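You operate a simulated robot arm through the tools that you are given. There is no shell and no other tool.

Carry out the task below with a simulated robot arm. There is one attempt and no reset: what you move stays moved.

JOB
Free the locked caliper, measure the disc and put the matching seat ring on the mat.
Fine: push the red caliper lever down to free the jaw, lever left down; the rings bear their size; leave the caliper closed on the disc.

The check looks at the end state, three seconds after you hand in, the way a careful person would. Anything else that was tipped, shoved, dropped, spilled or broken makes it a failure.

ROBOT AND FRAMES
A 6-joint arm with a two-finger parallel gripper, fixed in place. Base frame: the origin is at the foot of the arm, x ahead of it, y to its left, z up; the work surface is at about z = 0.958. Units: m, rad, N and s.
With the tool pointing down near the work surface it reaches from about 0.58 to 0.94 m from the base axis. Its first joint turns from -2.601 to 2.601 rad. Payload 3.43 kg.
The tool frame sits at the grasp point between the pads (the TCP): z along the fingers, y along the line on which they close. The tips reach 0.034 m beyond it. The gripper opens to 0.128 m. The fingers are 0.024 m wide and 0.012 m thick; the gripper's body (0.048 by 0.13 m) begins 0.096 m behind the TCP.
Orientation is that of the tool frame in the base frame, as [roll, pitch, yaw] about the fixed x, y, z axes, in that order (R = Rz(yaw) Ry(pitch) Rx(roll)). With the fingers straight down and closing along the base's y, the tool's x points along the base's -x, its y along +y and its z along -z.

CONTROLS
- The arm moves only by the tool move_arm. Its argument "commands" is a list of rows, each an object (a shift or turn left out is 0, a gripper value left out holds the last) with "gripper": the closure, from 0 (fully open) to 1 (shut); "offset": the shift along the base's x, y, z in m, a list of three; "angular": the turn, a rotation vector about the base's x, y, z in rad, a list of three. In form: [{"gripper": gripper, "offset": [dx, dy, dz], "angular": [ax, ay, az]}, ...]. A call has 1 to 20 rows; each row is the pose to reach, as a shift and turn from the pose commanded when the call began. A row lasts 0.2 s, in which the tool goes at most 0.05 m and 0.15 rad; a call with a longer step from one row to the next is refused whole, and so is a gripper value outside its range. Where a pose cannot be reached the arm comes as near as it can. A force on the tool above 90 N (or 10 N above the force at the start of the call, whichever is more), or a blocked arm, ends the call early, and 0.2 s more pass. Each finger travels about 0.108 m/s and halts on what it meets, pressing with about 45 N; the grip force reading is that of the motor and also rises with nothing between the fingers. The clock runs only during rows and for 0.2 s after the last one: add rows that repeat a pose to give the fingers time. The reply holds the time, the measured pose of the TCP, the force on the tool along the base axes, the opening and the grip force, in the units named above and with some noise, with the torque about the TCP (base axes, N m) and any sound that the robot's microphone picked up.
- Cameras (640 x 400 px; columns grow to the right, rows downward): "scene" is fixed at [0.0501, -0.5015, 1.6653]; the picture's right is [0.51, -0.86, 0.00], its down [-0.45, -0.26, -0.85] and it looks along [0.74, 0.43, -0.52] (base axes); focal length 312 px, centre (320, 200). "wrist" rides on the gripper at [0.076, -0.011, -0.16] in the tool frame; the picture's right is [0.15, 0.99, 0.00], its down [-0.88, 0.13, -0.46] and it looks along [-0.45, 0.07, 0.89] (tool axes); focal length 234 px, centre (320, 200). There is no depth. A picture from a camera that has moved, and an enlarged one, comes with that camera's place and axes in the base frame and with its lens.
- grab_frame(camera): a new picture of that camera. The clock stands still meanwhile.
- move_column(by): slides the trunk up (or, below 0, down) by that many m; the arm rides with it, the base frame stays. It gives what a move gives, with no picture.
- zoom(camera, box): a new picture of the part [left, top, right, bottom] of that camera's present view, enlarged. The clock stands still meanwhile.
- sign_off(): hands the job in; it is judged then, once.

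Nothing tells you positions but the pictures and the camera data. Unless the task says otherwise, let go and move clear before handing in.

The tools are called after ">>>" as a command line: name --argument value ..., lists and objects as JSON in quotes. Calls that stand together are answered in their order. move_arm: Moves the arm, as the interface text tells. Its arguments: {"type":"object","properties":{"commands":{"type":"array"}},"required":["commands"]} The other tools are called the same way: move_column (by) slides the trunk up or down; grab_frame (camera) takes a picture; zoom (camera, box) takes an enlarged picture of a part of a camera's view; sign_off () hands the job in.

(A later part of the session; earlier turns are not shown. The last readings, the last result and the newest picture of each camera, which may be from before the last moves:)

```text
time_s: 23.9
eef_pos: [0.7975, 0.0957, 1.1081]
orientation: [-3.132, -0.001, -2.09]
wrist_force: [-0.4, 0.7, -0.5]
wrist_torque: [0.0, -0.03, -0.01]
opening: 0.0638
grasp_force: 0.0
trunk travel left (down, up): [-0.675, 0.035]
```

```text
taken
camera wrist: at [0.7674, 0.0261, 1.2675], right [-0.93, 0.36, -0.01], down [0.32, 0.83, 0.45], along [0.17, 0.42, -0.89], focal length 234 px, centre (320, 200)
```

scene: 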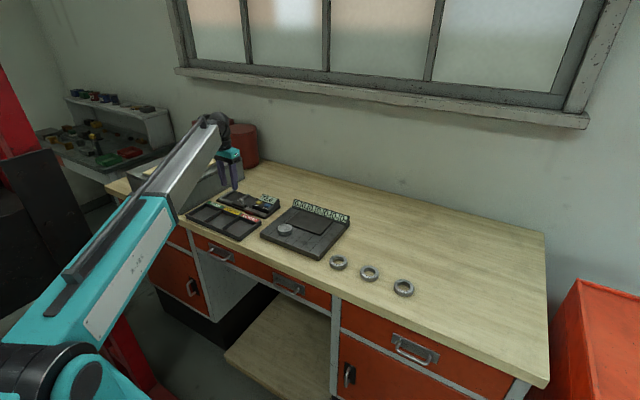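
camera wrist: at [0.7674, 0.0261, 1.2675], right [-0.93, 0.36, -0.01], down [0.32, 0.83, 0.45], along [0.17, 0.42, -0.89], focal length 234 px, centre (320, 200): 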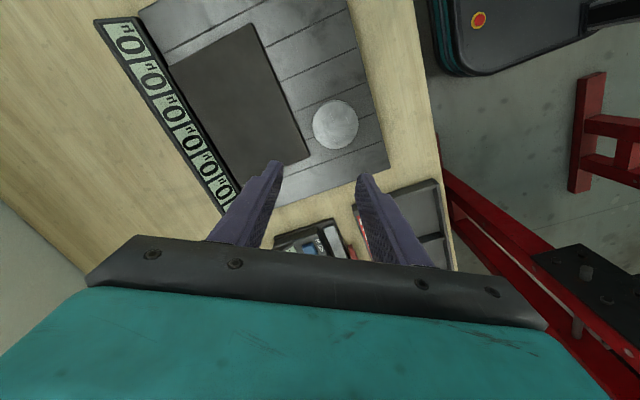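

The disc is confirmed at about (0.770, 0.0735). I'll lean the tool 12° outward about its closing axis and move above the disc with the gripper opened to about 64 mm.

>>> move_arm --commands '[{"gripper": 0.5, "offset": [-0.01, -0.01, 0], "angular": [0.062, -0.032, 0]}, {"offset": [-0.02, -0.02, -0.01], "angular": [0.124, -0.064, 0]}, {"offset": [-0.03, -0.0267, -0.025], "angular": [0.186, -0.0964, 0]}, {"offset": [-0.0305, -0.0267, -0.048], "angular": [0.186, -0.0964, 0]}, {"offset": [-0.0305, -0.0267, -0.048], "angular": [0.186, -0.0964, 0]}]'

>>> grab_frame --camera "wrist"

>>> zoom --camera "scene" --box '[240, 150, 360, 262]'

```text
time_s: 25.1
eef_pos: [0.7664, 0.0728, 1.0605]
orientation: [3.141, 0.21, -2.094]
wrist_force: [-0.8, 0.2, -0.1]
wrist_torque: [0.02, -0.04, -0.02]
opening: 0.0639
grasp_force: 0.1
trunk travel left (down, up): [-0.675, 0.035]
```

```text
taken
camera wrist: at [0.7223, -0.0254, 1.2002], right [-0.93, 0.37, -0.03], down [0.27, 0.73, 0.63], along [0.25, 0.58, -0.78], focal length 234 px, centre (320, 200)
```

wrist: 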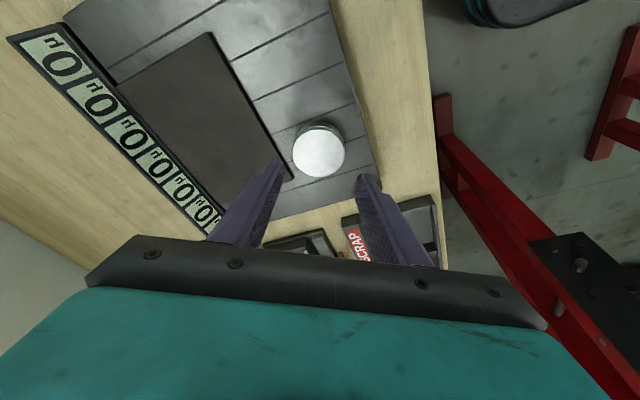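

```text
3.57 times, centred on (300, 206) of scene
camera zoom: at [0.0501, -0.5015, 1.6653], right [0.51, -0.86, 0.0], down [-0.45, -0.26, -0.85], along [0.74, 0.43, -0.52], focal length 1114 px, centre (391, 179)
```

zoom: 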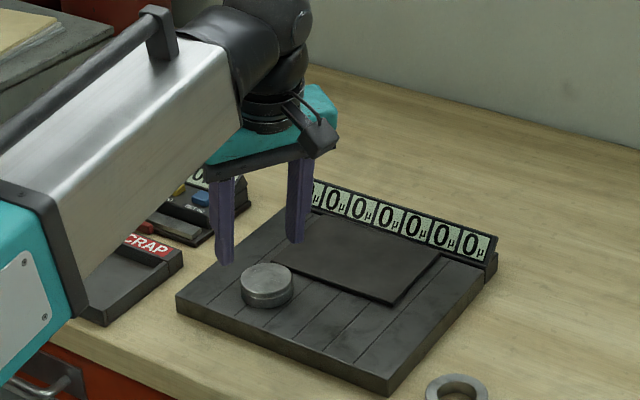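

The disc is centred between the fingers. I'll descend to gripping height, with the tips about 3 mm above the plate.

>>> move_arm --commands '[{"gripper": 0.5, "offset": [0, -0.004, -0.015]}, {"offset": [0, -0.004, -0.03]}, {"offset": [0, -0.004, -0.04]}, {"offset": [0, -0.004, -0.0465]}, {"offset": [0, -0.004, -0.0465]}]'

>>> zoom --camera "wrist" --box '[220, 80, 420, 205]'

>>> zoom --camera "scene" --box '[250, 180, 350, 250]'

```text
time_s: 26.3
eef_pos: [0.7666, 0.0689, 1.0134]
orientation: [3.14, 0.207, -2.095]
wrist_force: [-0.4, -0.1, 0.4]
wrist_torque: [-0.03, -0.01, -0.01]
opening: 0.0638
grasp_force: 0.1
trunk travel left (down, up): [-0.675, 0.035]
```

```text
3.20 times, centred on (320, 142) of wrist
camera zoom: at [0.7227, -0.0303, 1.1539], right [-0.93, 0.37, -0.03], down [0.27, 0.73, 0.63], along [0.25, 0.57, -0.78], focal length 749 px, centre (320, 384)
```

zoom: 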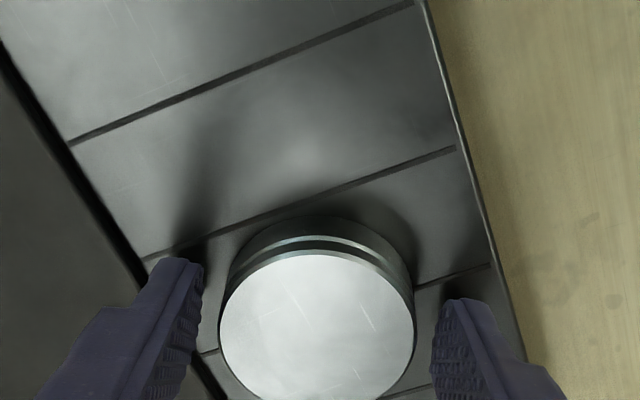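

```text
5.71 times, centred on (300, 215) of scene
camera zoom: at [0.0501, -0.5015, 1.6653], right [0.51, -0.86, 0.0], down [-0.45, -0.26, -0.85], along [0.74, 0.43, -0.52], focal length 1782 px, centre (434, 114)
```

zoom: 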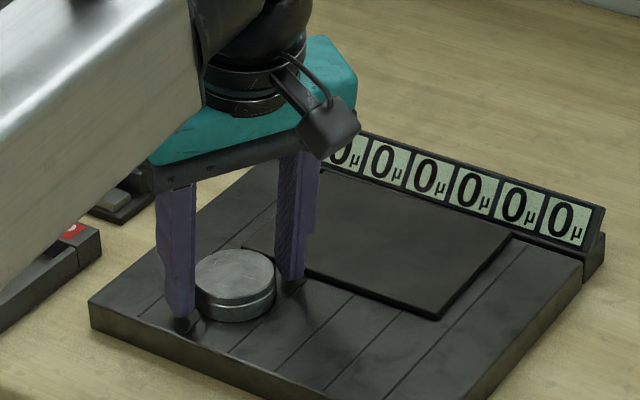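

The fingers straddle the disc with the tips just above the plate. I'll close onto it and read the opening.

>>> move_arm --commands '[{"gripper": 1, "offset": [0, 0, 0]}, {"gripper": 1, "offset": [0, 0, 0]}, {"gripper": 1, "offset": [0, 0, 0]}]'

>>> zoom --camera "wrist" --box '[220, 80, 420, 205]'

```text
time_s: 27.1
eef_pos: [0.7672, 0.0674, 1.0135]
orientation: [3.141, 0.208, -2.094]
wrist_force: [-0.1, -1.2, 0.0]
wrist_torque: [0.06, -0.02, 0.0]
opening: 0.052
grasp_force: 45.2
trunk travel left (down, up): [-0.675, 0.035]
```

```text
3.20 times, centred on (320, 142) of wrist
camera zoom: at [0.7228, -0.0303, 1.154], right [-0.93, 0.37, -0.03], down [0.27, 0.73, 0.63], along [0.25, 0.57, -0.78], focal length 749 px, centre (320, 384)
```

zoom: 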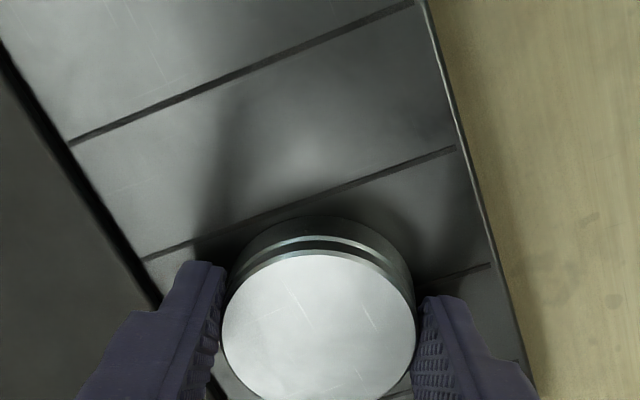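

The opening reads 52.0 mm, so the disc is held. I'll lift straight up and check that it hangs level.

>>> move_arm --commands '[{"gripper": 1, "offset": [0, 0, 0.01]}, {"offset": [0, 0, 0.03]}, {"offset": [0, 0, 0.05]}, {"offset": [0, 0, 0.068]}, {"offset": [0, 0, 0.068]}]'

>>> zoom --camera "scene" --box '[240, 150, 360, 250]'

```text
time_s: 28.3
eef_pos: [0.7663, 0.067, 1.0813]
orientation: [3.141, 0.209, -2.093]
wrist_force: [0.1, 0.2, -3.2]
wrist_torque: [-0.05, -0.01, 0.0]
opening: 0.052
grasp_force: 45.2
trunk travel left (down, up): [-0.675, 0.035]
```

```text
4.00 times, centred on (300, 200) of scene
camera zoom: at [0.0501, -0.5015, 1.6653], right [0.51, -0.86, 0.0], down [-0.45, -0.26, -0.85], along [0.74, 0.43, -0.52], focal length 1247 px, centre (400, 200)
```

zoom: 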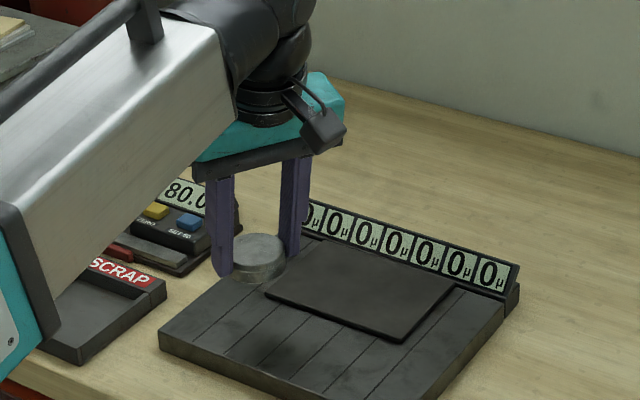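

The disc is held level and weighs about 0.3 kg. I'll carry it over to the caliper at this height.

>>> move_arm --commands '[{"gripper": 1, "offset": [0.006, 0.02, 0.003]}, {"offset": [0.016, 0.05, 0.006]}, {"offset": [0.026, 0.083, 0.008]}, {"offset": [0.036, 0.116, 0.008]}, {"offset": [0.047, 0.149, 0.008]}, {"offset": [0.058, 0.182, 0.008]}, {"offset": [0.068, 0.215, 0.008]}, {"offset": [0.079, 0.248, 0.006]}, {"offset": [0.089, 0.28, 0.004]}, {"offset": [0.099, 0.31, 0.002]}, {"offset": [0.107, 0.334, 0]}, {"offset": [0.111, 0.347, 0]}, {"offset": [0.111, 0.347, 0]}, {"offset": [0.111, 0.347, 0]}]'

>>> grab_frame --camera "wrist"

>>> zoom --camera "scene" --box '[190, 140, 290, 235]'

```text
time_s: 31.3
eef_pos: [0.8778, 0.4135, 1.081]
orientation: [-3.141, 0.208, -2.095]
wrist_force: [0.2, -0.6, -3.4]
wrist_torque: [-0.03, 0.01, 0.01]
opening: 0.0519
grasp_force: 45.4
trunk travel left (down, up): [-0.675, 0.035]
```

```text
taken
camera wrist: at [0.834, 0.3162, 1.2223], right [-0.93, 0.37, -0.03], down [0.27, 0.73, 0.63], along [0.25, 0.57, -0.78], focal length 234 px, centre (320, 200)
```

wrist: 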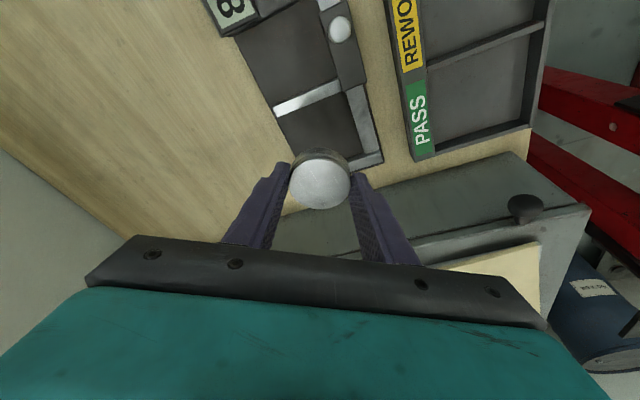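

```text
4.21 times, centred on (240, 188) of scene
camera zoom: at [0.0501, -0.5015, 1.6653], right [0.51, -0.86, 0.0], down [-0.45, -0.26, -0.85], along [0.74, 0.43, -0.52], focal length 1313 px, centre (657, 253)
```

zoom: 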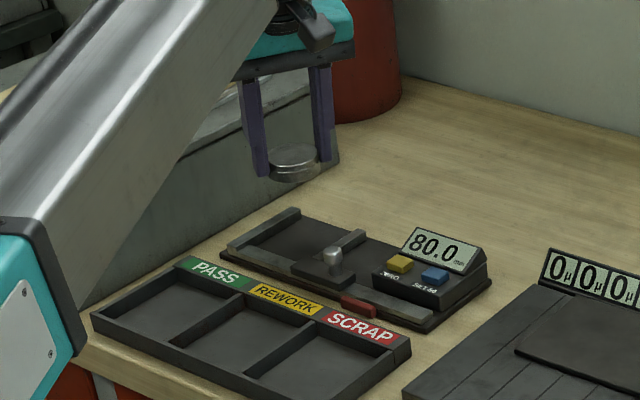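

The disc is over the caliper, and I reached the intended spot. I'll zoom in to check its alignment against the jaws and rail.

>>> zoom --camera "wrist" --box '[230, 60, 430, 220]'

>>> zoom --camera "scene" --box '[215, 165, 285, 225]'

```text
2.50 times, centred on (330, 140) of wrist
camera zoom: at [0.834, 0.3162, 1.2223], right [-0.93, 0.37, -0.03], down [0.27, 0.73, 0.63], along [0.25, 0.57, -0.78], focal length 585 px, centre (295, 350)
```

zoom: 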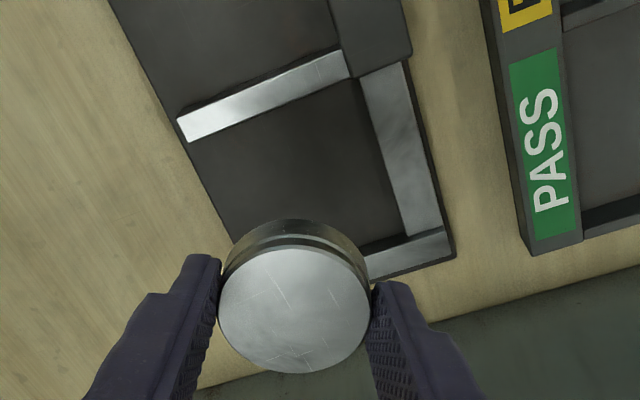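

```text
6.67 times, centred on (250, 195) of scene
camera zoom: at [0.0501, -0.5015, 1.6653], right [0.51, -0.86, 0.0], down [-0.45, -0.26, -0.85], along [0.74, 0.43, -0.52], focal length 2079 px, centre (787, 233)
```

zoom: 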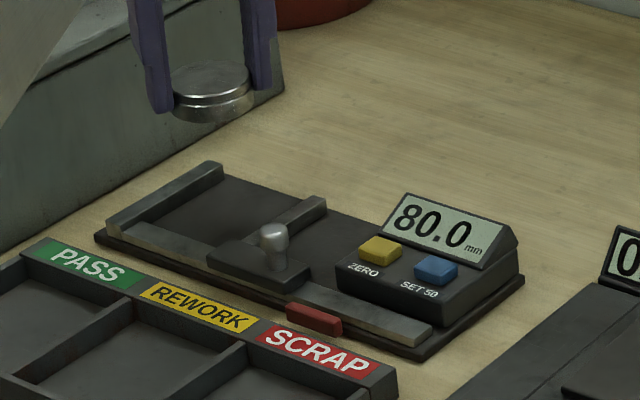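

The fingers need slightly more room from the rail and the fixed jaw, so I'll shift 4 mm in +x and 5 mm in −y. Then I'll descend to just above the floor and check.

>>> move_arm --commands '[{"gripper": 1, "offset": [0.004, -0.005, -0.01]}, {"offset": [0.004, -0.005, -0.03]}, {"offset": [0.004, -0.005, -0.045]}, {"offset": [0.004, -0.005, -0.055]}, {"offset": [0.004, -0.005, -0.061]}, {"offset": [0.004, -0.005, -0.061]}]'

>>> zoom --camera "wrist" --box '[230, 60, 430, 220]'

>>> zoom --camera "scene" --box '[215, 165, 285, 225]'

```text
time_s: 32.7
eef_pos: [0.8816, 0.4097, 1.0202]
orientation: [3.14, 0.208, -2.093]
wrist_force: [0.2, 0.5, -3.9]
wrist_torque: [-0.03, 0.0, 0.0]
opening: 0.0518
grasp_force: 45.5
trunk travel left (down, up): [-0.675, 0.035]
```

```text
2.50 times, centred on (330, 140) of wrist
camera zoom: at [0.8374, 0.3115, 1.1607], right [-0.93, 0.37, -0.03], down [0.27, 0.73, 0.63], along [0.25, 0.57, -0.78], focal length 585 px, centre (295, 350)
```

zoom: 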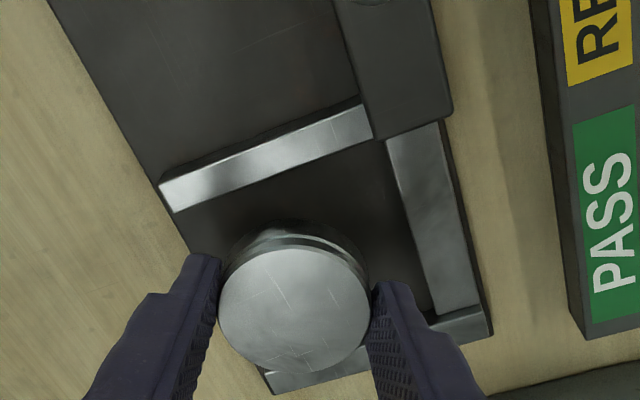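

```text
6.67 times, centred on (250, 195) of scene
camera zoom: at [0.0501, -0.5015, 1.6653], right [0.51, -0.86, 0.0], down [-0.45, -0.26, -0.85], along [0.74, 0.43, -0.52], focal length 2079 px, centre (787, 233)
```

zoom: 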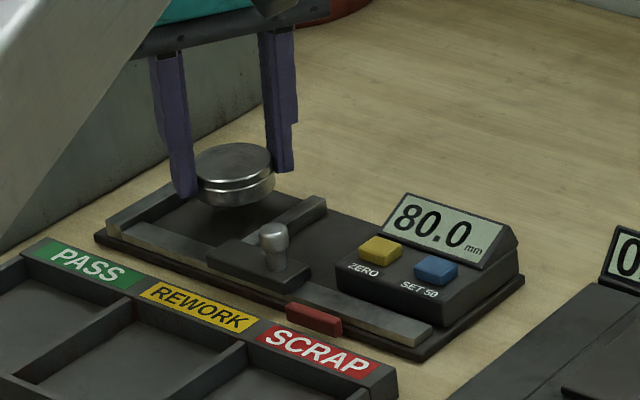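

The disc is centred between the jaws, with about 5 mm between the near finger and the rail. I'll descend further, finishing with small steps until the disc touches the floor.

>>> move_arm --commands '[{"gripper": 1, "offset": [0, 0, -0.005]}, {"offset": [0, 0, -0.009]}, {"offset": [0, 0, -0.011]}, {"offset": [0, 0, -0.012]}, {"offset": [0, 0, -0.012]}]'

>>> zoom --camera "scene" --box '[215, 165, 285, 225]'

>>> zoom --camera "wrist" --box '[230, 60, 430, 220]'

```text
time_s: 33.9
eef_pos: [0.8822, 0.4091, 1.008]
orientation: [3.141, 0.207, -2.095]
wrist_force: [-1.6, -1.3, -4.7]
wrist_torque: [-0.01, -0.01, -0.02]
opening: 0.0518
grasp_force: 44.9
trunk travel left (down, up): [-0.675, 0.035]
```

```text
6.67 times, centred on (250, 195) of scene
camera zoom: at [0.0501, -0.5015, 1.6653], right [0.51, -0.86, 0.0], down [-0.45, -0.26, -0.85], along [0.74, 0.43, -0.52], focal length 2079 px, centre (787, 233)
```

zoom: 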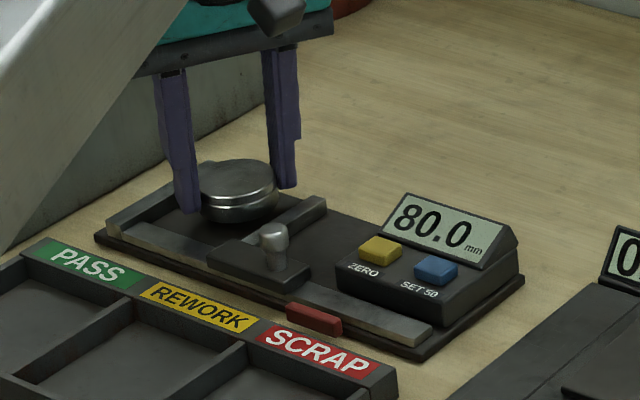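

```text
2.50 times, centred on (330, 140) of wrist
camera zoom: at [0.8378, 0.3111, 1.1485], right [-0.93, 0.37, -0.03], down [0.27, 0.73, 0.63], along [0.25, 0.57, -0.78], focal length 585 px, centre (295, 350)
```

zoom: 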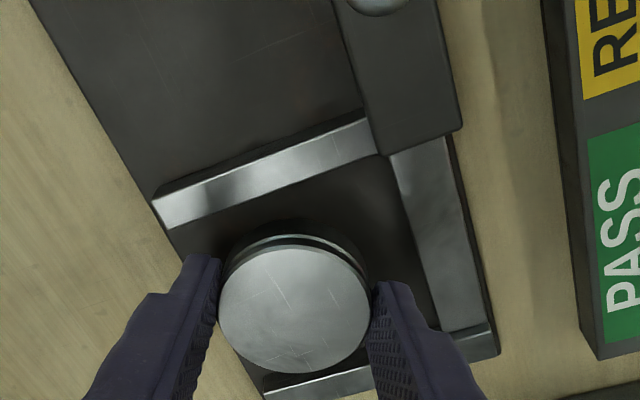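

Still no contact, with about 4 mm to go. I'll continue in 1 mm steps.

>>> move_arm --commands '[{"gripper": 1, "offset": [0, 0, -0.001]}, {"offset": [0, 0, -0.002]}, {"offset": [0, 0, -0.003]}, {"offset": [0, 0, -0.003]}]'

```text
time_s: 34.9
eef_pos: [0.881, 0.4095, 1.0056]
orientation: [-3.141, 0.21, -2.095]
wrist_force: [0.2, 0.1, -4.5]
wrist_torque: [-0.02, -0.01, 0.02]
opening: 0.0519
grasp_force: 45.3
trunk travel left (down, up): [-0.675, 0.035]
```

>>> move_arm --commands '[{"gripper": 1, "offset": [0, 0, -0.001]}, {"offset": [0, 0, -0.002]}, {"offset": [0, 0, -0.002]}]'

>>> zoom --camera "scene" --box '[215, 165, 285, 225]'

```text
time_s: 35.7
eef_pos: [0.8825, 0.4093, 1.0033]
orientation: [-3.141, 0.207, -2.094]
wrist_force: [-0.6, 0.1, -3.6]
wrist_torque: [-0.03, -0.01, 0.01]
opening: 0.0519
grasp_force: 45.2
trunk travel left (down, up): [-0.675, 0.035]
```

```text
6.67 times, centred on (250, 195) of scene
camera zoom: at [0.0501, -0.5015, 1.6653], right [0.51, -0.86, 0.0], down [-0.45, -0.26, -0.85], along [0.74, 0.43, -0.52], focal length 2079 px, centre (787, 233)
```

zoom: 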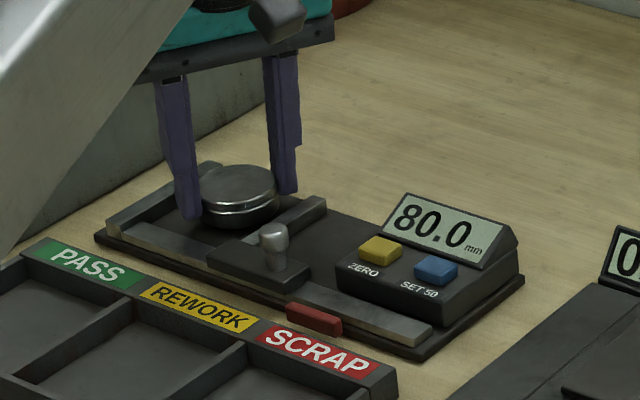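

I'm not in contact yet, with the force still at just the disc's weight. I'll continue in small steps.

>>> move_arm --commands '[{"gripper": 1, "offset": [0, 0, -0.001]}, {"offset": [0, 0, -0.001]}]'

>>> move_arm --commands '[{"gripper": 1, "offset": [0, 0, -0.001]}, {"offset": [0, 0, -0.001]}]'

```text
time_s: 36.3
eef_pos: [0.8818, 0.4098, 1.0022]
orientation: [-3.141, 0.207, -2.094]
wrist_force: [-0.6, -0.2, -3.9]
wrist_torque: [-0.01, -0.01, 0.03]
opening: 0.0517
grasp_force: 45.2
trunk travel left (down, up): [-0.675, 0.035]
```

```text
time_s: 36.9
eef_pos: [0.8824, 0.4093, 1.0012]
orientation: [-3.141, 0.207, -2.093]
wrist_force: [0.3, 0.5, -3.3]
wrist_torque: [-0.02, 0.03, 0.01]
opening: 0.052
grasp_force: 44.6
trunk travel left (down, up): [-0.675, 0.035]
```

>>> move_arm --commands '[{"gripper": 1, "offset": [0, 0, -0.001]}, {"offset": [0, 0, -0.001]}]'

>>> zoom --camera "wrist" --box '[250, 110, 410, 220]'

>>> zoom --camera "scene" --box '[225, 185, 265, 215]'

```text
time_s: 37.5
eef_pos: [0.882, 0.4104, 1.0001]
orientation: [3.141, 0.206, -2.093]
wrist_force: [1.0, 0.0, -3.5]
wrist_torque: [-0.05, 0.03, -0.02]
opening: 0.052
grasp_force: 45.3
trunk travel left (down, up): [-0.675, 0.035]
```

```text
3.64 times, centred on (330, 165) of wrist
camera zoom: at [0.8378, 0.3113, 1.1413], right [-0.93, 0.37, -0.03], down [0.27, 0.73, 0.63], along [0.25, 0.57, -0.78], focal length 852 px, centre (284, 327)
```

zoom: 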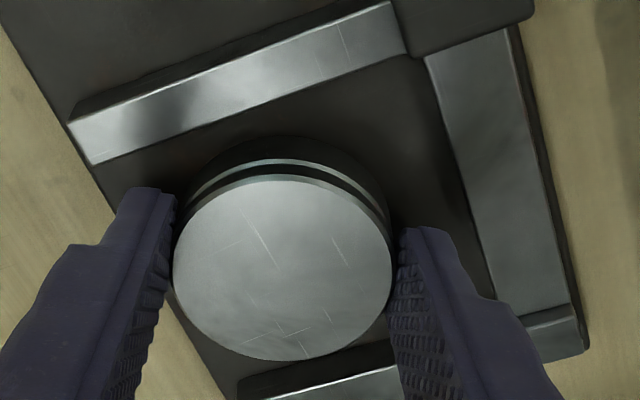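

```text
13.33 times, centred on (245, 200) of scene
camera zoom: at [0.0501, -0.5015, 1.6653], right [0.51, -0.86, 0.0], down [-0.45, -0.26, -0.85], along [0.74, 0.43, -0.52], focal length 4157 px, centre (1320, 200)
```

zoom: 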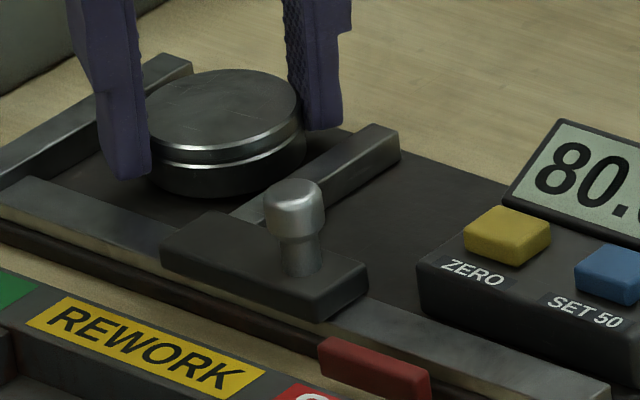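

>>> move_arm --commands '[{"gripper": 1, "offset": [0, 0, -0.001]}, {"offset": [0, 0, -0.001]}]'

>>> move_arm --commands '[{"gripper": 1, "offset": [0, 0, -0.001]}, {"offset": [0, 0, -0.001]}]'

```text
time_s: 38.1
eef_pos: [0.8809, 0.4098, 0.9999]
orientation: [-3.142, 0.208, -2.094]
wrist_force: [0.2, -0.6, -2.7]
wrist_torque: [0.0, 0.02, 0.0]
opening: 0.052
grasp_force: 45.0
trunk travel left (down, up): [-0.675, 0.035]
```

```text
time_s: 38.7
eef_pos: [0.8819, 0.4099, 0.9983]
orientation: [3.14, 0.209, -2.096]
wrist_force: [-0.8, -0.5, -3.6]
wrist_torque: [-0.03, 0.01, 0.0]
opening: 0.0516
grasp_force: 44.7
trunk travel left (down, up): [-0.675, 0.035]
```

>>> move_arm --commands '[{"gripper": 1, "offset": [0, 0, -0.001]}, {"offset": [0, 0, -0.001]}]'

>>> zoom --camera "scene" --box '[225, 185, 265, 215]'

```text
time_s: 39.3
eef_pos: [0.8823, 0.4082, 0.9986]
orientation: [-3.141, 0.208, -2.094]
wrist_force: [-0.9, -0.3, -3.9]
wrist_torque: [-0.07, -0.02, 0.04]
opening: 0.0521
grasp_force: 44.7
trunk travel left (down, up): [-0.675, 0.035]
```

```text
13.33 times, centred on (245, 200) of scene
camera zoom: at [0.0501, -0.5015, 1.6653], right [0.51, -0.86, 0.0], down [-0.45, -0.26, -0.85], along [0.74, 0.43, -0.52], focal length 4157 px, centre (1320, 200)
```

zoom: 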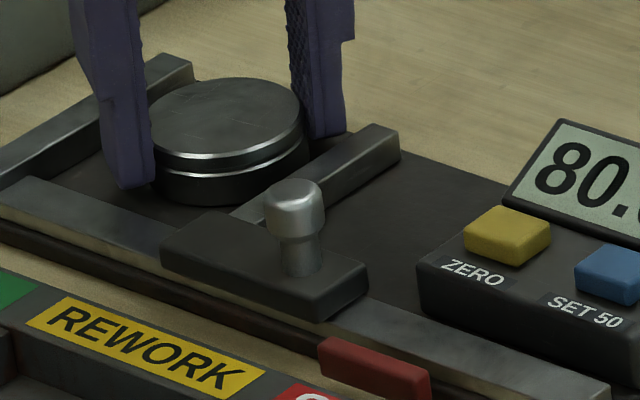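

>>> move_arm --commands '[{"gripper": 1, "offset": [0, 0, -0.001]}, {"offset": [0, 0, -0.001]}]'

>>> move_arm --commands '[{"gripper": 1, "offset": [0, 0, -0.001]}, {"offset": [0, 0, -0.001]}]'

```text
time_s: 39.9
eef_pos: [0.8818, 0.4076, 0.9976]
orientation: [3.14, 0.208, -2.093]
wrist_force: [-1.1, 2.1, 2.5]
wrist_torque: [-0.02, 0.15, -0.04]
opening: 0.0517
grasp_force: 44.9
trunk travel left (down, up): [-0.675, 0.035]
```

```text
time_s: 40.5
eef_pos: [0.8822, 0.4086, 0.997]
orientation: [-3.14, 0.213, -2.094]
wrist_force: [0.8, 3.5, 8.0]
wrist_torque: [0.06, 0.17, -0.06]
opening: 0.0516
grasp_force: 44.6
trunk travel left (down, up): [-0.675, 0.035]
```

There's contact now, with about 11 N upward. I'll check whether the disc is sitting on the floor before I release.

>>> zoom --camera "scene" --box '[225, 185, 265, 215]'

>>> zoom --camera "wrist" --box '[250, 110, 410, 220]'

```text
13.33 times, centred on (245, 200) of scene
camera zoom: at [0.0501, -0.5015, 1.6653], right [0.51, -0.86, 0.0], down [-0.45, -0.26, -0.85], along [0.74, 0.43, -0.52], focal length 4157 px, centre (1320, 200)
```

zoom: 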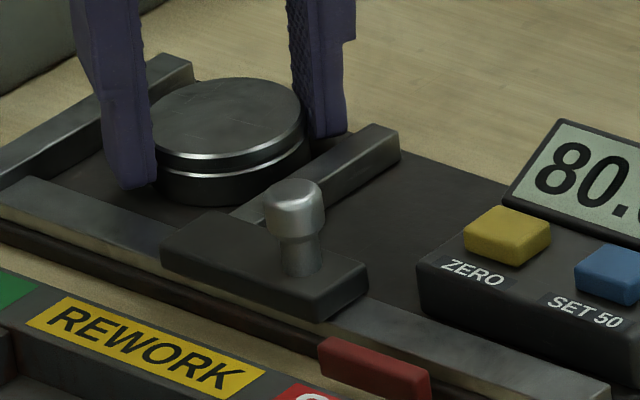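

```text
3.64 times, centred on (330, 165) of wrist
camera zoom: at [0.8379, 0.3101, 1.1379], right [-0.93, 0.37, -0.03], down [0.27, 0.73, 0.63], along [0.26, 0.58, -0.78], focal length 852 px, centre (284, 327)
```

zoom: 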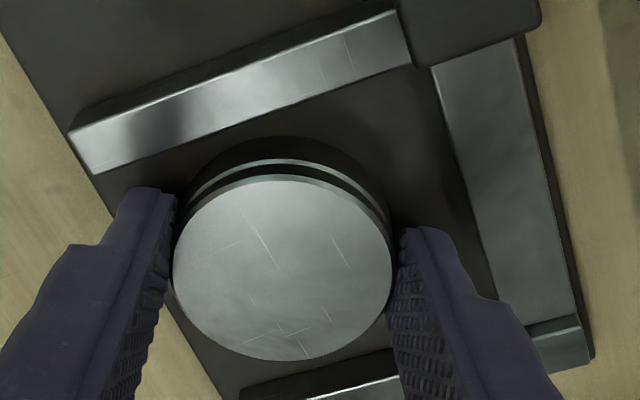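

The disc appears seated flat on the caliper floor. I'll relieve the pressure slightly, open a few millimetres and check.

>>> move_arm --commands '[{"gripper": 1, "offset": [0, 0, 0.0008]}, {"gripper": 0.57, "offset": [0, 0, 0.001]}, {"gripper": 0.555, "offset": [0, 0, 0.001]}, {"gripper": 0.555, "offset": [0, 0, 0.001]}]'

>>> zoom --camera "wrist" --box '[250, 110, 410, 220]'

>>> zoom --camera "scene" --box '[225, 185, 265, 215]'

```text
time_s: 41.5
eef_pos: [0.883, 0.4094, 0.9973]
orientation: [3.141, 0.208, -2.094]
wrist_force: [-0.2, 0.1, 0.3]
wrist_torque: [0.02, 0.05, -0.04]
opening: 0.0573
grasp_force: 0.0
trunk travel left (down, up): [-0.675, 0.035]
```

```text
3.64 times, centred on (330, 165) of wrist
camera zoom: at [0.8383, 0.3105, 1.1377], right [-0.93, 0.37, -0.03], down [0.27, 0.73, 0.63], along [0.25, 0.57, -0.78], focal length 852 px, centre (284, 327)
```

zoom: 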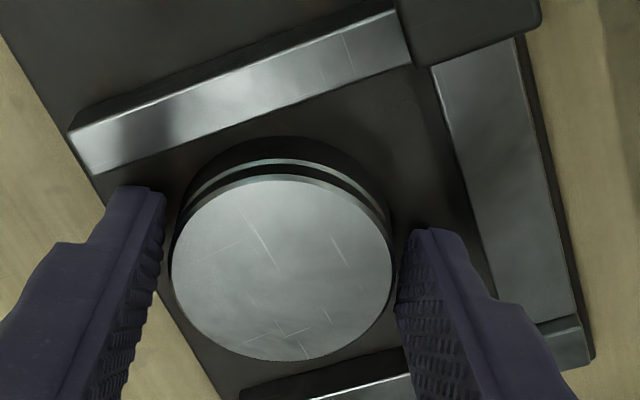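

```text
13.33 times, centred on (245, 200) of scene
camera zoom: at [0.0501, -0.5015, 1.6653], right [0.51, -0.86, 0.0], down [-0.45, -0.26, -0.85], along [0.74, 0.43, -0.52], focal length 4157 px, centre (1320, 200)
```

zoom: 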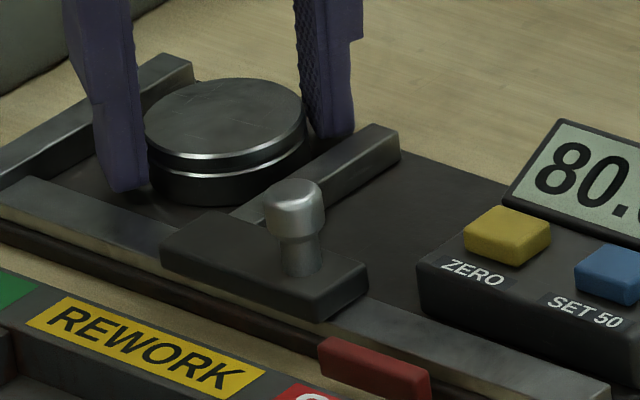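

The disc is free and sits flat between the jaws. I'll lift straight up.

>>> move_arm --commands '[{"gripper": 0.555, "offset": [0, 0, 0.008]}, {"offset": [0, 0, 0.02]}, {"offset": [0, 0, 0.04]}, {"offset": [0, 0, 0.07]}, {"offset": [-0.01, -0.02, 0.09]}, {"offset": [-0.01, -0.02, 0.09]}]'

>>> grab_frame --camera "wrist"

>>> zoom --camera "scene" --box '[215, 165, 285, 225]'

```text
time_s: 42.9
eef_pos: [0.8715, 0.3922, 1.0857]
orientation: [-3.141, 0.209, -2.095]
wrist_force: [-0.4, 0.2, -0.5]
wrist_torque: [0.02, -0.02, 0.02]
opening: 0.0569
grasp_force: 0.0
trunk travel left (down, up): [-0.675, 0.035]
```

```text
taken
camera wrist: at [0.8275, 0.294, 1.2272], right [-0.93, 0.37, -0.03], down [0.27, 0.73, 0.63], along [0.25, 0.57, -0.78], focal length 234 px, centre (320, 200)
```

wrist: 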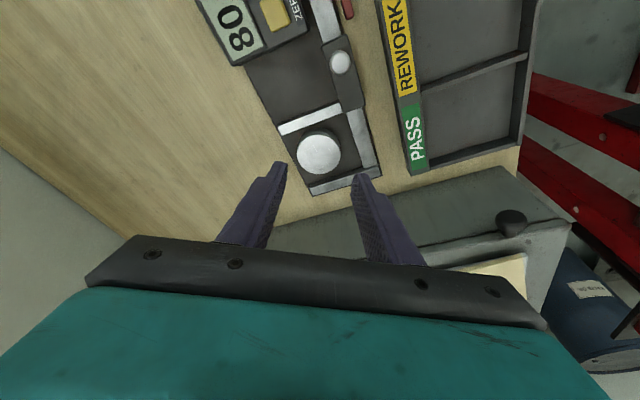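

```text
6.67 times, centred on (250, 195) of scene
camera zoom: at [0.0501, -0.5015, 1.6653], right [0.51, -0.86, 0.0], down [-0.45, -0.26, -0.85], along [0.74, 0.43, -0.52], focal length 2079 px, centre (787, 233)
```

zoom: 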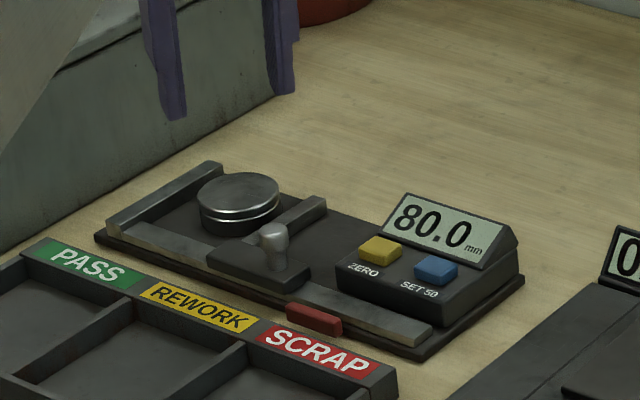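

The disc sits nicely between the jaws. I'll bring the tool back to vertical, rotate it back by 60° and return above the knob to close the jaw on the disc.

>>> move_arm --commands '[{"gripper": 0.7, "offset": [-0.01, -0.01, 0.01], "angular": [-0.0604, 0.0349, 0]}, {"offset": [-0.02, -0.03, 0.01], "angular": [-0.1209, 0.0698, 0]}, {"offset": [-0.035, -0.05, 0.01], "angular": [-0.1813, 0.1047, 0]}, {"offset": [-0.042, -0.062, 0.01], "angular": [-0.1813, 0.1047, 0]}, {"gripper": 0.75, "offset": [-0.042, -0.062, 0.01], "angular": [-0.1813, 0.1047, 0]}]'

>>> move_arm --commands '[{"gripper": 0.75, "offset": [0, 0, 0], "angular": [0, 0, -0.13]}, {"angular": [0, 0, -0.26]}, {"angular": [0, 0, -0.39]}, {"angular": [0, 0, -0.52]}, {"angular": [0, 0, -0.65]}, {"angular": [0, 0, -0.78]}, {"angular": [0, 0, -0.91]}, {"angular": [0, 0, -1.0472]}, {"angular": [0, 0, -1.0472]}]'

>>> zoom --camera "wrist" --box '[200, 90, 460, 252]'

```text
time_s: 44.1
eef_pos: [0.8308, 0.3291, 1.099]
orientation: [-3.141, 0.0, -2.094]
wrist_force: [0.5, 0.1, 0.1]
wrist_torque: [-0.03, -0.01, 0.0]
opening: 0.0322
grasp_force: 0.1
trunk travel left (down, up): [-0.675, 0.035]
```

```text
time_s: 46.1
eef_pos: [0.83, 0.3275, 1.0965]
orientation: [3.141, -0.002, 3.139]
wrist_force: [0.5, -0.2, -0.3]
wrist_torque: [0.01, -0.02, 0.01]
opening: 0.0321
grasp_force: 0.1
trunk travel left (down, up): [-0.675, 0.035]
```

```text
2.46 times, centred on (330, 171) of wrist
camera zoom: at [0.7543, 0.3168, 1.2568], right [-0.15, 0.99, 0.0], down [0.88, 0.13, 0.45], along [0.45, 0.07, -0.89], focal length 576 px, centre (295, 271)
```

zoom: 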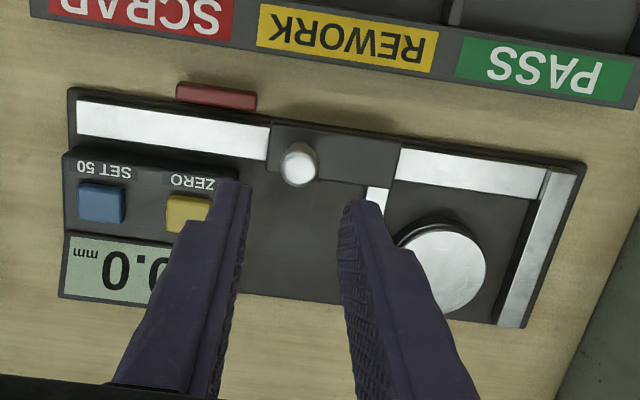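

The knob is at about (0.8316, 0.330). I'll descend around it and grip as before.

>>> move_arm --commands '[{"gripper": 0.75, "offset": [-0.001, 0.0022, -0.02]}, {"offset": [-0.001, 0.0022, -0.045]}, {"offset": [-0.001, 0.0022, -0.065]}, {"offset": [-0.001, 0.0022, -0.074]}, {"offset": [-0.001, 0.0022, -0.074]}]'

>>> zoom --camera "wrist" --box '[240, 110, 400, 210]'

```text
time_s: 47.3
eef_pos: [0.8278, 0.3285, 1.0219]
orientation: [3.141, -0.002, 3.141]
wrist_force: [-0.9, -0.4, 0.2]
wrist_torque: [-0.04, 0.03, 0.01]
opening: 0.0319
grasp_force: 0.1
trunk travel left (down, up): [-0.675, 0.035]
```

```text
4.00 times, centred on (320, 160) of wrist
camera zoom: at [0.7524, 0.319, 1.1824], right [-0.15, 0.99, 0.0], down [0.88, 0.13, 0.46], along [0.45, 0.07, -0.89], focal length 937 px, centre (320, 360)
```

zoom: 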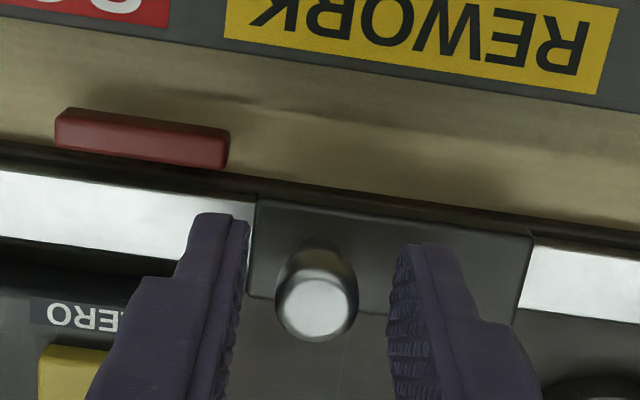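

The knob is between the fingers again. I'll grip it and slide the jaw toward the disc, stopping short of full closure.

>>> move_arm --commands '[{"gripper": 1, "offset": [0, 0, 0]}, {"gripper": 1, "offset": [0, 0, 0]}, {"offset": [0, 0.005, 0]}, {"offset": [0, 0.01, 0]}, {"offset": [0, 0.015, 0]}, {"offset": [0, 0.02, 0]}, {"offset": [0, 0.023, 0]}, {"offset": [0, 0.023, 0]}]'

>>> zoom --camera "scene" --box '[215, 165, 285, 225]'

>>> zoom --camera "wrist" --box '[220, 100, 460, 250]'

```text
time_s: 49.1
eef_pos: [0.8278, 0.3526, 1.0232]
orientation: [3.141, -0.001, -3.139]
wrist_force: [-7.4, -1.4, -4.5]
wrist_torque: [-0.05, -0.14, 0.01]
opening: 0.0174
grasp_force: 45.2
trunk travel left (down, up): [-0.675, 0.035]
```

```text
6.67 times, centred on (250, 195) of scene
camera zoom: at [0.0501, -0.5015, 1.6653], right [0.51, -0.86, 0.0], down [-0.45, -0.26, -0.85], along [0.74, 0.43, -0.52], focal length 2079 px, centre (787, 233)
```

zoom: 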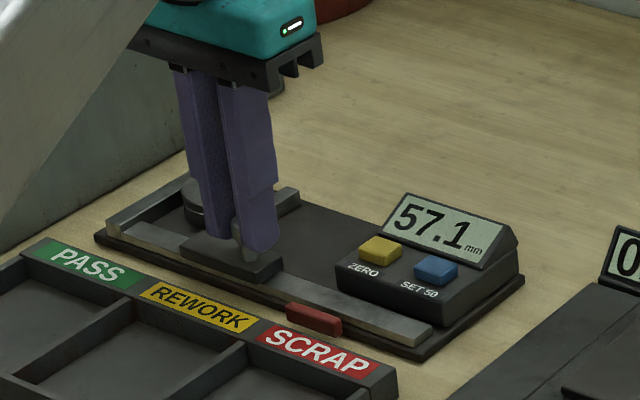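

```text
2.67 times, centred on (340, 175) of wrist
camera zoom: at [0.7528, 0.3416, 1.1826], right [-0.15, 0.99, 0.0], down [0.88, 0.13, 0.45], along [0.45, 0.07, -0.89], focal length 624 px, centre (267, 267)
```

zoom: 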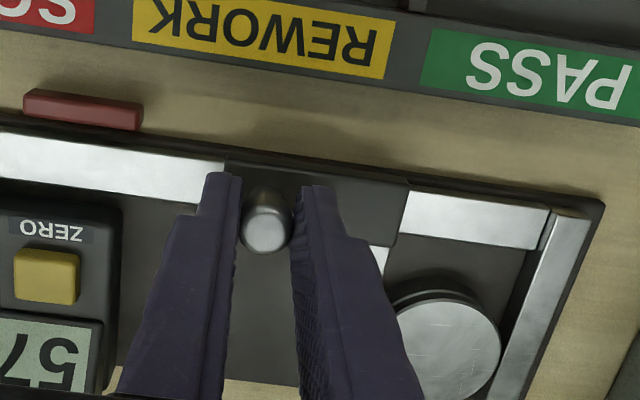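

It reads 57.1 and the disc is moving with the jaw. I'll ease the rest in small steps until the disc is clamped against the fixed jaw.

>>> move_arm --commands '[{"gripper": 1, "offset": [0, 0.001, 0]}, {"offset": [0, 0.002, 0]}, {"offset": [0, 0.003, 0]}, {"offset": [0, 0.004, 0]}, {"offset": [0, 0.005, 0]}, {"offset": [0, 0.006, 0]}, {"offset": [0, 0.006, 0]}]'

>>> zoom --camera "scene" --box '[215, 165, 285, 225]'

>>> zoom --camera "wrist" --box '[220, 100, 460, 250]'

```text
time_s: 50.7
eef_pos: [0.8284, 0.3567, 1.0217]
orientation: [-3.14, -0.002, 3.14]
wrist_force: [-10.2, -9.6, -16.3]
wrist_torque: [-0.28, 0.49, -0.03]
opening: 0.0174
grasp_force: 45.0
trunk travel left (down, up): [-0.675, 0.035]
```

```text
6.67 times, centred on (250, 195) of scene
camera zoom: at [0.0501, -0.5015, 1.6653], right [0.51, -0.86, 0.0], down [-0.45, -0.26, -0.85], along [0.74, 0.43, -0.52], focal length 2079 px, centre (787, 233)
```

zoom: 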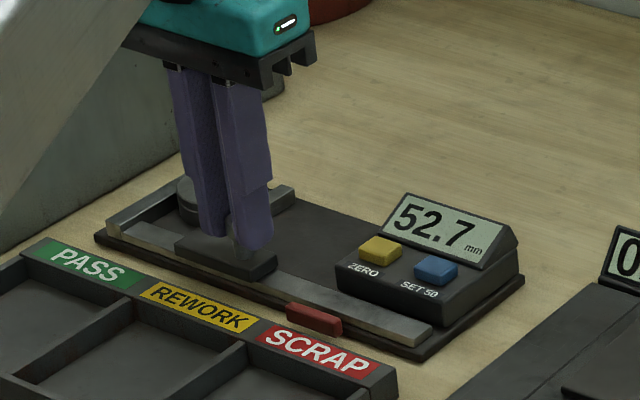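

```text
2.67 times, centred on (340, 175) of wrist
camera zoom: at [0.7528, 0.3468, 1.1827], right [-0.15, 0.99, 0.0], down [0.88, 0.13, 0.45], along [0.45, 0.07, -0.89], focal length 624 px, centre (267, 267)
```

zoom: 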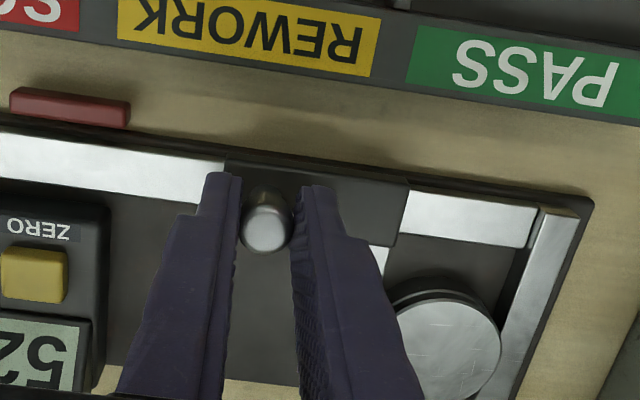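

The display reads 52.7 with the jaw snug on the disc at about 10 N, so the 52.7 ring is the match. I'll release the knob gently and check that the reading holds.

>>> move_arm --commands '[{"gripper": 0.85, "offset": [0, -0.001, 0]}, {"gripper": 0.75, "offset": [0, -0.002, 0]}, {"gripper": 0.75, "offset": [0, -0.002, 0]}]'

>>> zoom --camera "scene" --box '[215, 165, 285, 225]'

>>> zoom --camera "wrist" --box '[240, 110, 400, 210]'

```text
time_s: 51.5
eef_pos: [0.8296, 0.356, 1.0241]
orientation: [-3.141, 0.001, -3.141]
wrist_force: [-0.6, 0.4, -0.1]
wrist_torque: [-0.03, -0.01, 0.01]
opening: 0.0321
grasp_force: 0.1
trunk travel left (down, up): [-0.675, 0.035]
```

```text
6.67 times, centred on (250, 195) of scene
camera zoom: at [0.0501, -0.5015, 1.6653], right [0.51, -0.86, 0.0], down [-0.45, -0.26, -0.85], along [0.74, 0.43, -0.52], focal length 2079 px, centre (787, 233)
```

zoom: 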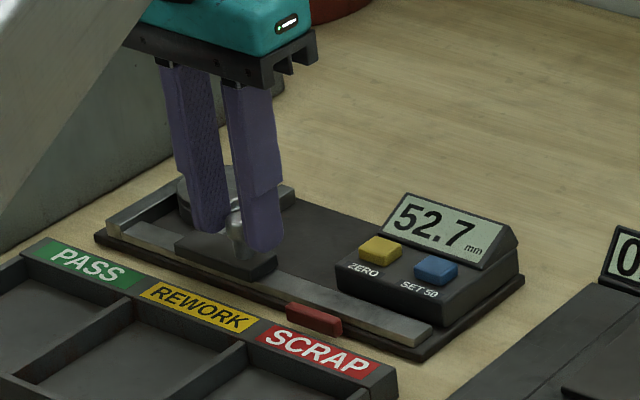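

```text
4.00 times, centred on (320, 160) of wrist
camera zoom: at [0.7526, 0.3455, 1.1833], right [-0.15, 0.99, 0.0], down [0.88, 0.13, 0.46], along [0.45, 0.07, -0.89], focal length 937 px, centre (320, 360)
```

zoom: 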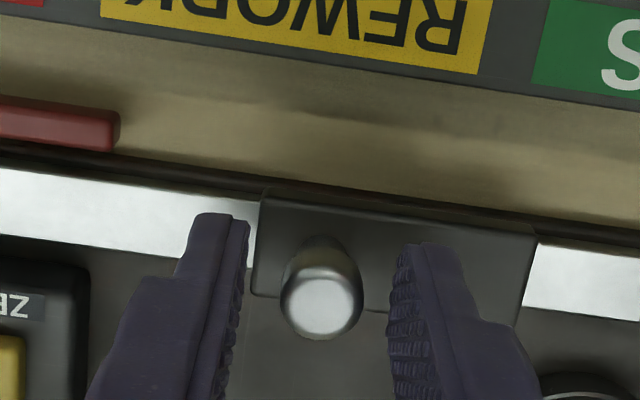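

52.7 holds with the knob released. I'll lift clear and travel to the middle ring, keeping the arm out at a safe radius.

>>> move_arm --commands '[{"gripper": 0.75, "offset": [0, 0, 0.015]}, {"offset": [0, 0, 0.04]}, {"offset": [0, -0.01, 0.065]}, {"offset": [0, -0.05, 0.07]}, {"offset": [0, -0.095, 0.07]}, {"gripper": 0.4, "offset": [0, -0.14, 0.07]}, {"offset": [0, -0.185, 0.07]}, {"offset": [0, -0.23, 0.07]}, {"offset": [0, -0.275, 0.07]}, {"offset": [0, -0.32, 0.07]}, {"offset": [0, -0.365, 0.07]}, {"offset": [-0.01, -0.41, 0.07]}, {"offset": [-0.025, -0.45, 0.07]}, {"offset": [-0.04, -0.49, 0.07]}, {"offset": [-0.055, -0.53, 0.07]}, {"offset": [-0.07, -0.57, 0.07]}, {"gripper": 0.3, "offset": [-0.08, -0.605, 0.07]}, {"offset": [-0.09, -0.627, 0.07]}, {"offset": [-0.09, -0.63, 0.07]}, {"offset": [-0.09, -0.63, 0.07]}]'

>>> grab_frame --camera "wrist"

>>> grab_frame --camera "scene"

```text
time_s: 55.7
eef_pos: [0.7392, -0.2759, 1.094]
orientation: [3.14, -0.002, -3.141]
wrist_force: [-0.2, -0.3, 0.4]
wrist_torque: [0.03, 0.01, -0.01]
opening: 0.0896
grasp_force: 0.0
trunk travel left (down, up): [-0.675, 0.035]
```

```text
taken
camera wrist: at [0.6629, -0.2855, 1.2548], right [-0.15, 0.99, 0.0], down [0.88, 0.13, 0.45], along [0.45, 0.07, -0.89], focal length 234 px, centre (320, 200)
```

wrist: 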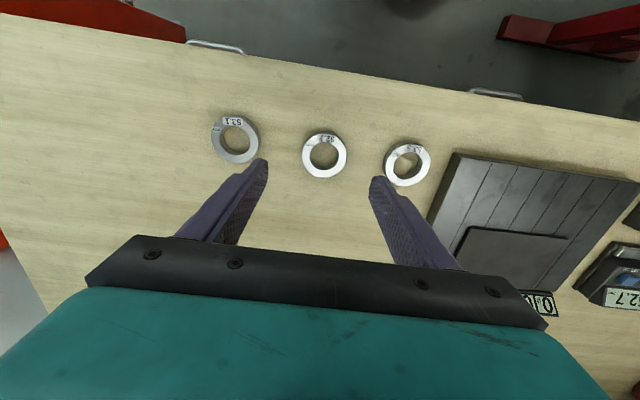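

```text
taken
```

scene: 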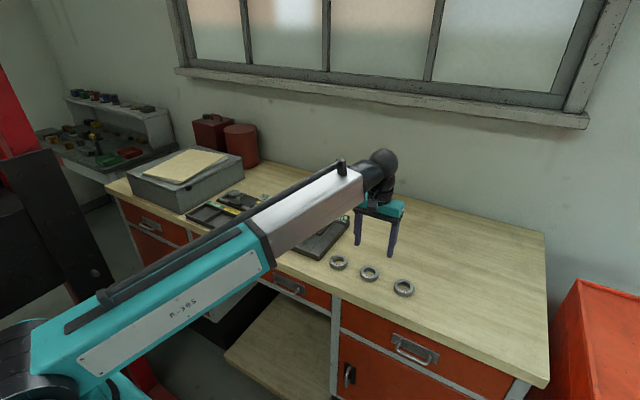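

The three rings are visible with the middle one below the gripper. I'll zoom in to confirm labels and positions.

>>> zoom --camera "wrist" --box '[200, 95, 440, 200]'

>>> zoom --camera "wrist" --box '[285, 120, 365, 190]'

>>> zoom --camera "scene" --box '[320, 245, 425, 305]'

>>> zoom --camera "scene" --box '[215, 165, 285, 225]'

```text
2.67 times, centred on (320, 148) of wrist
camera zoom: at [0.6629, -0.2855, 1.2548], right [-0.15, 0.99, 0.0], down [0.88, 0.13, 0.45], along [0.45, 0.07, -0.89], focal length 624 px, centre (320, 340)
```

zoom: 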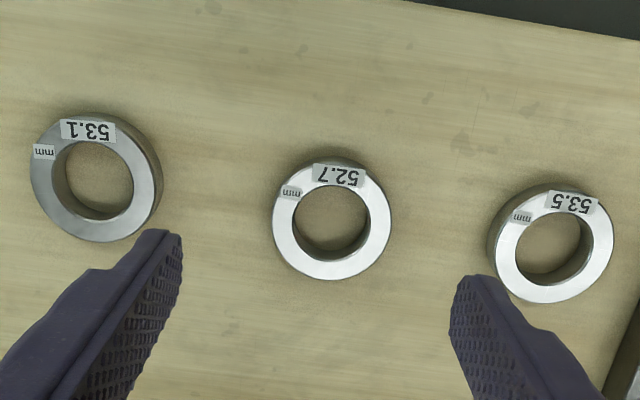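

```text
5.71 times, centred on (325, 155) of wrist
camera zoom: at [0.6629, -0.2855, 1.2548], right [-0.15, 0.99, 0.0], down [0.88, 0.13, 0.45], along [0.45, 0.07, -0.89], focal length 1338 px, centre (291, 457)
```

zoom: 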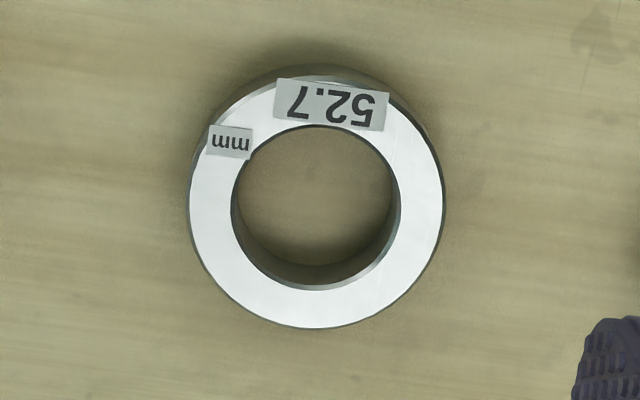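

```text
6.10 times, centred on (372, 275) of scene
camera zoom: at [0.0501, -0.5015, 1.6653], right [0.51, -0.86, 0.0], down [-0.45, -0.26, -0.85], along [0.74, 0.43, -0.52], focal length 1900 px, centre (0, -257)
```

zoom: 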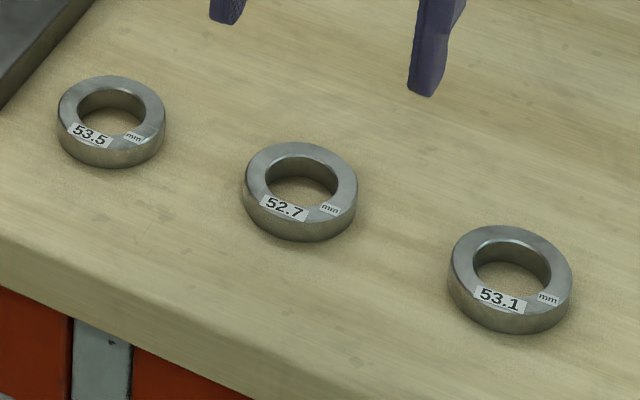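

```text
6.67 times, centred on (250, 195) of scene
camera zoom: at [0.0501, -0.5015, 1.6653], right [0.51, -0.86, 0.0], down [-0.45, -0.26, -0.85], along [0.74, 0.43, -0.52], focal length 2079 px, centre (787, 233)
```

zoom: 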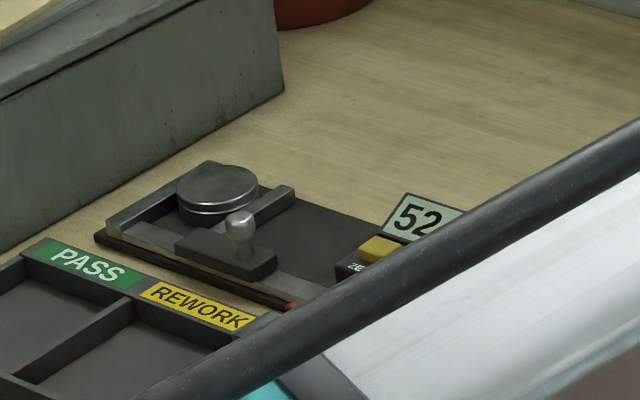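

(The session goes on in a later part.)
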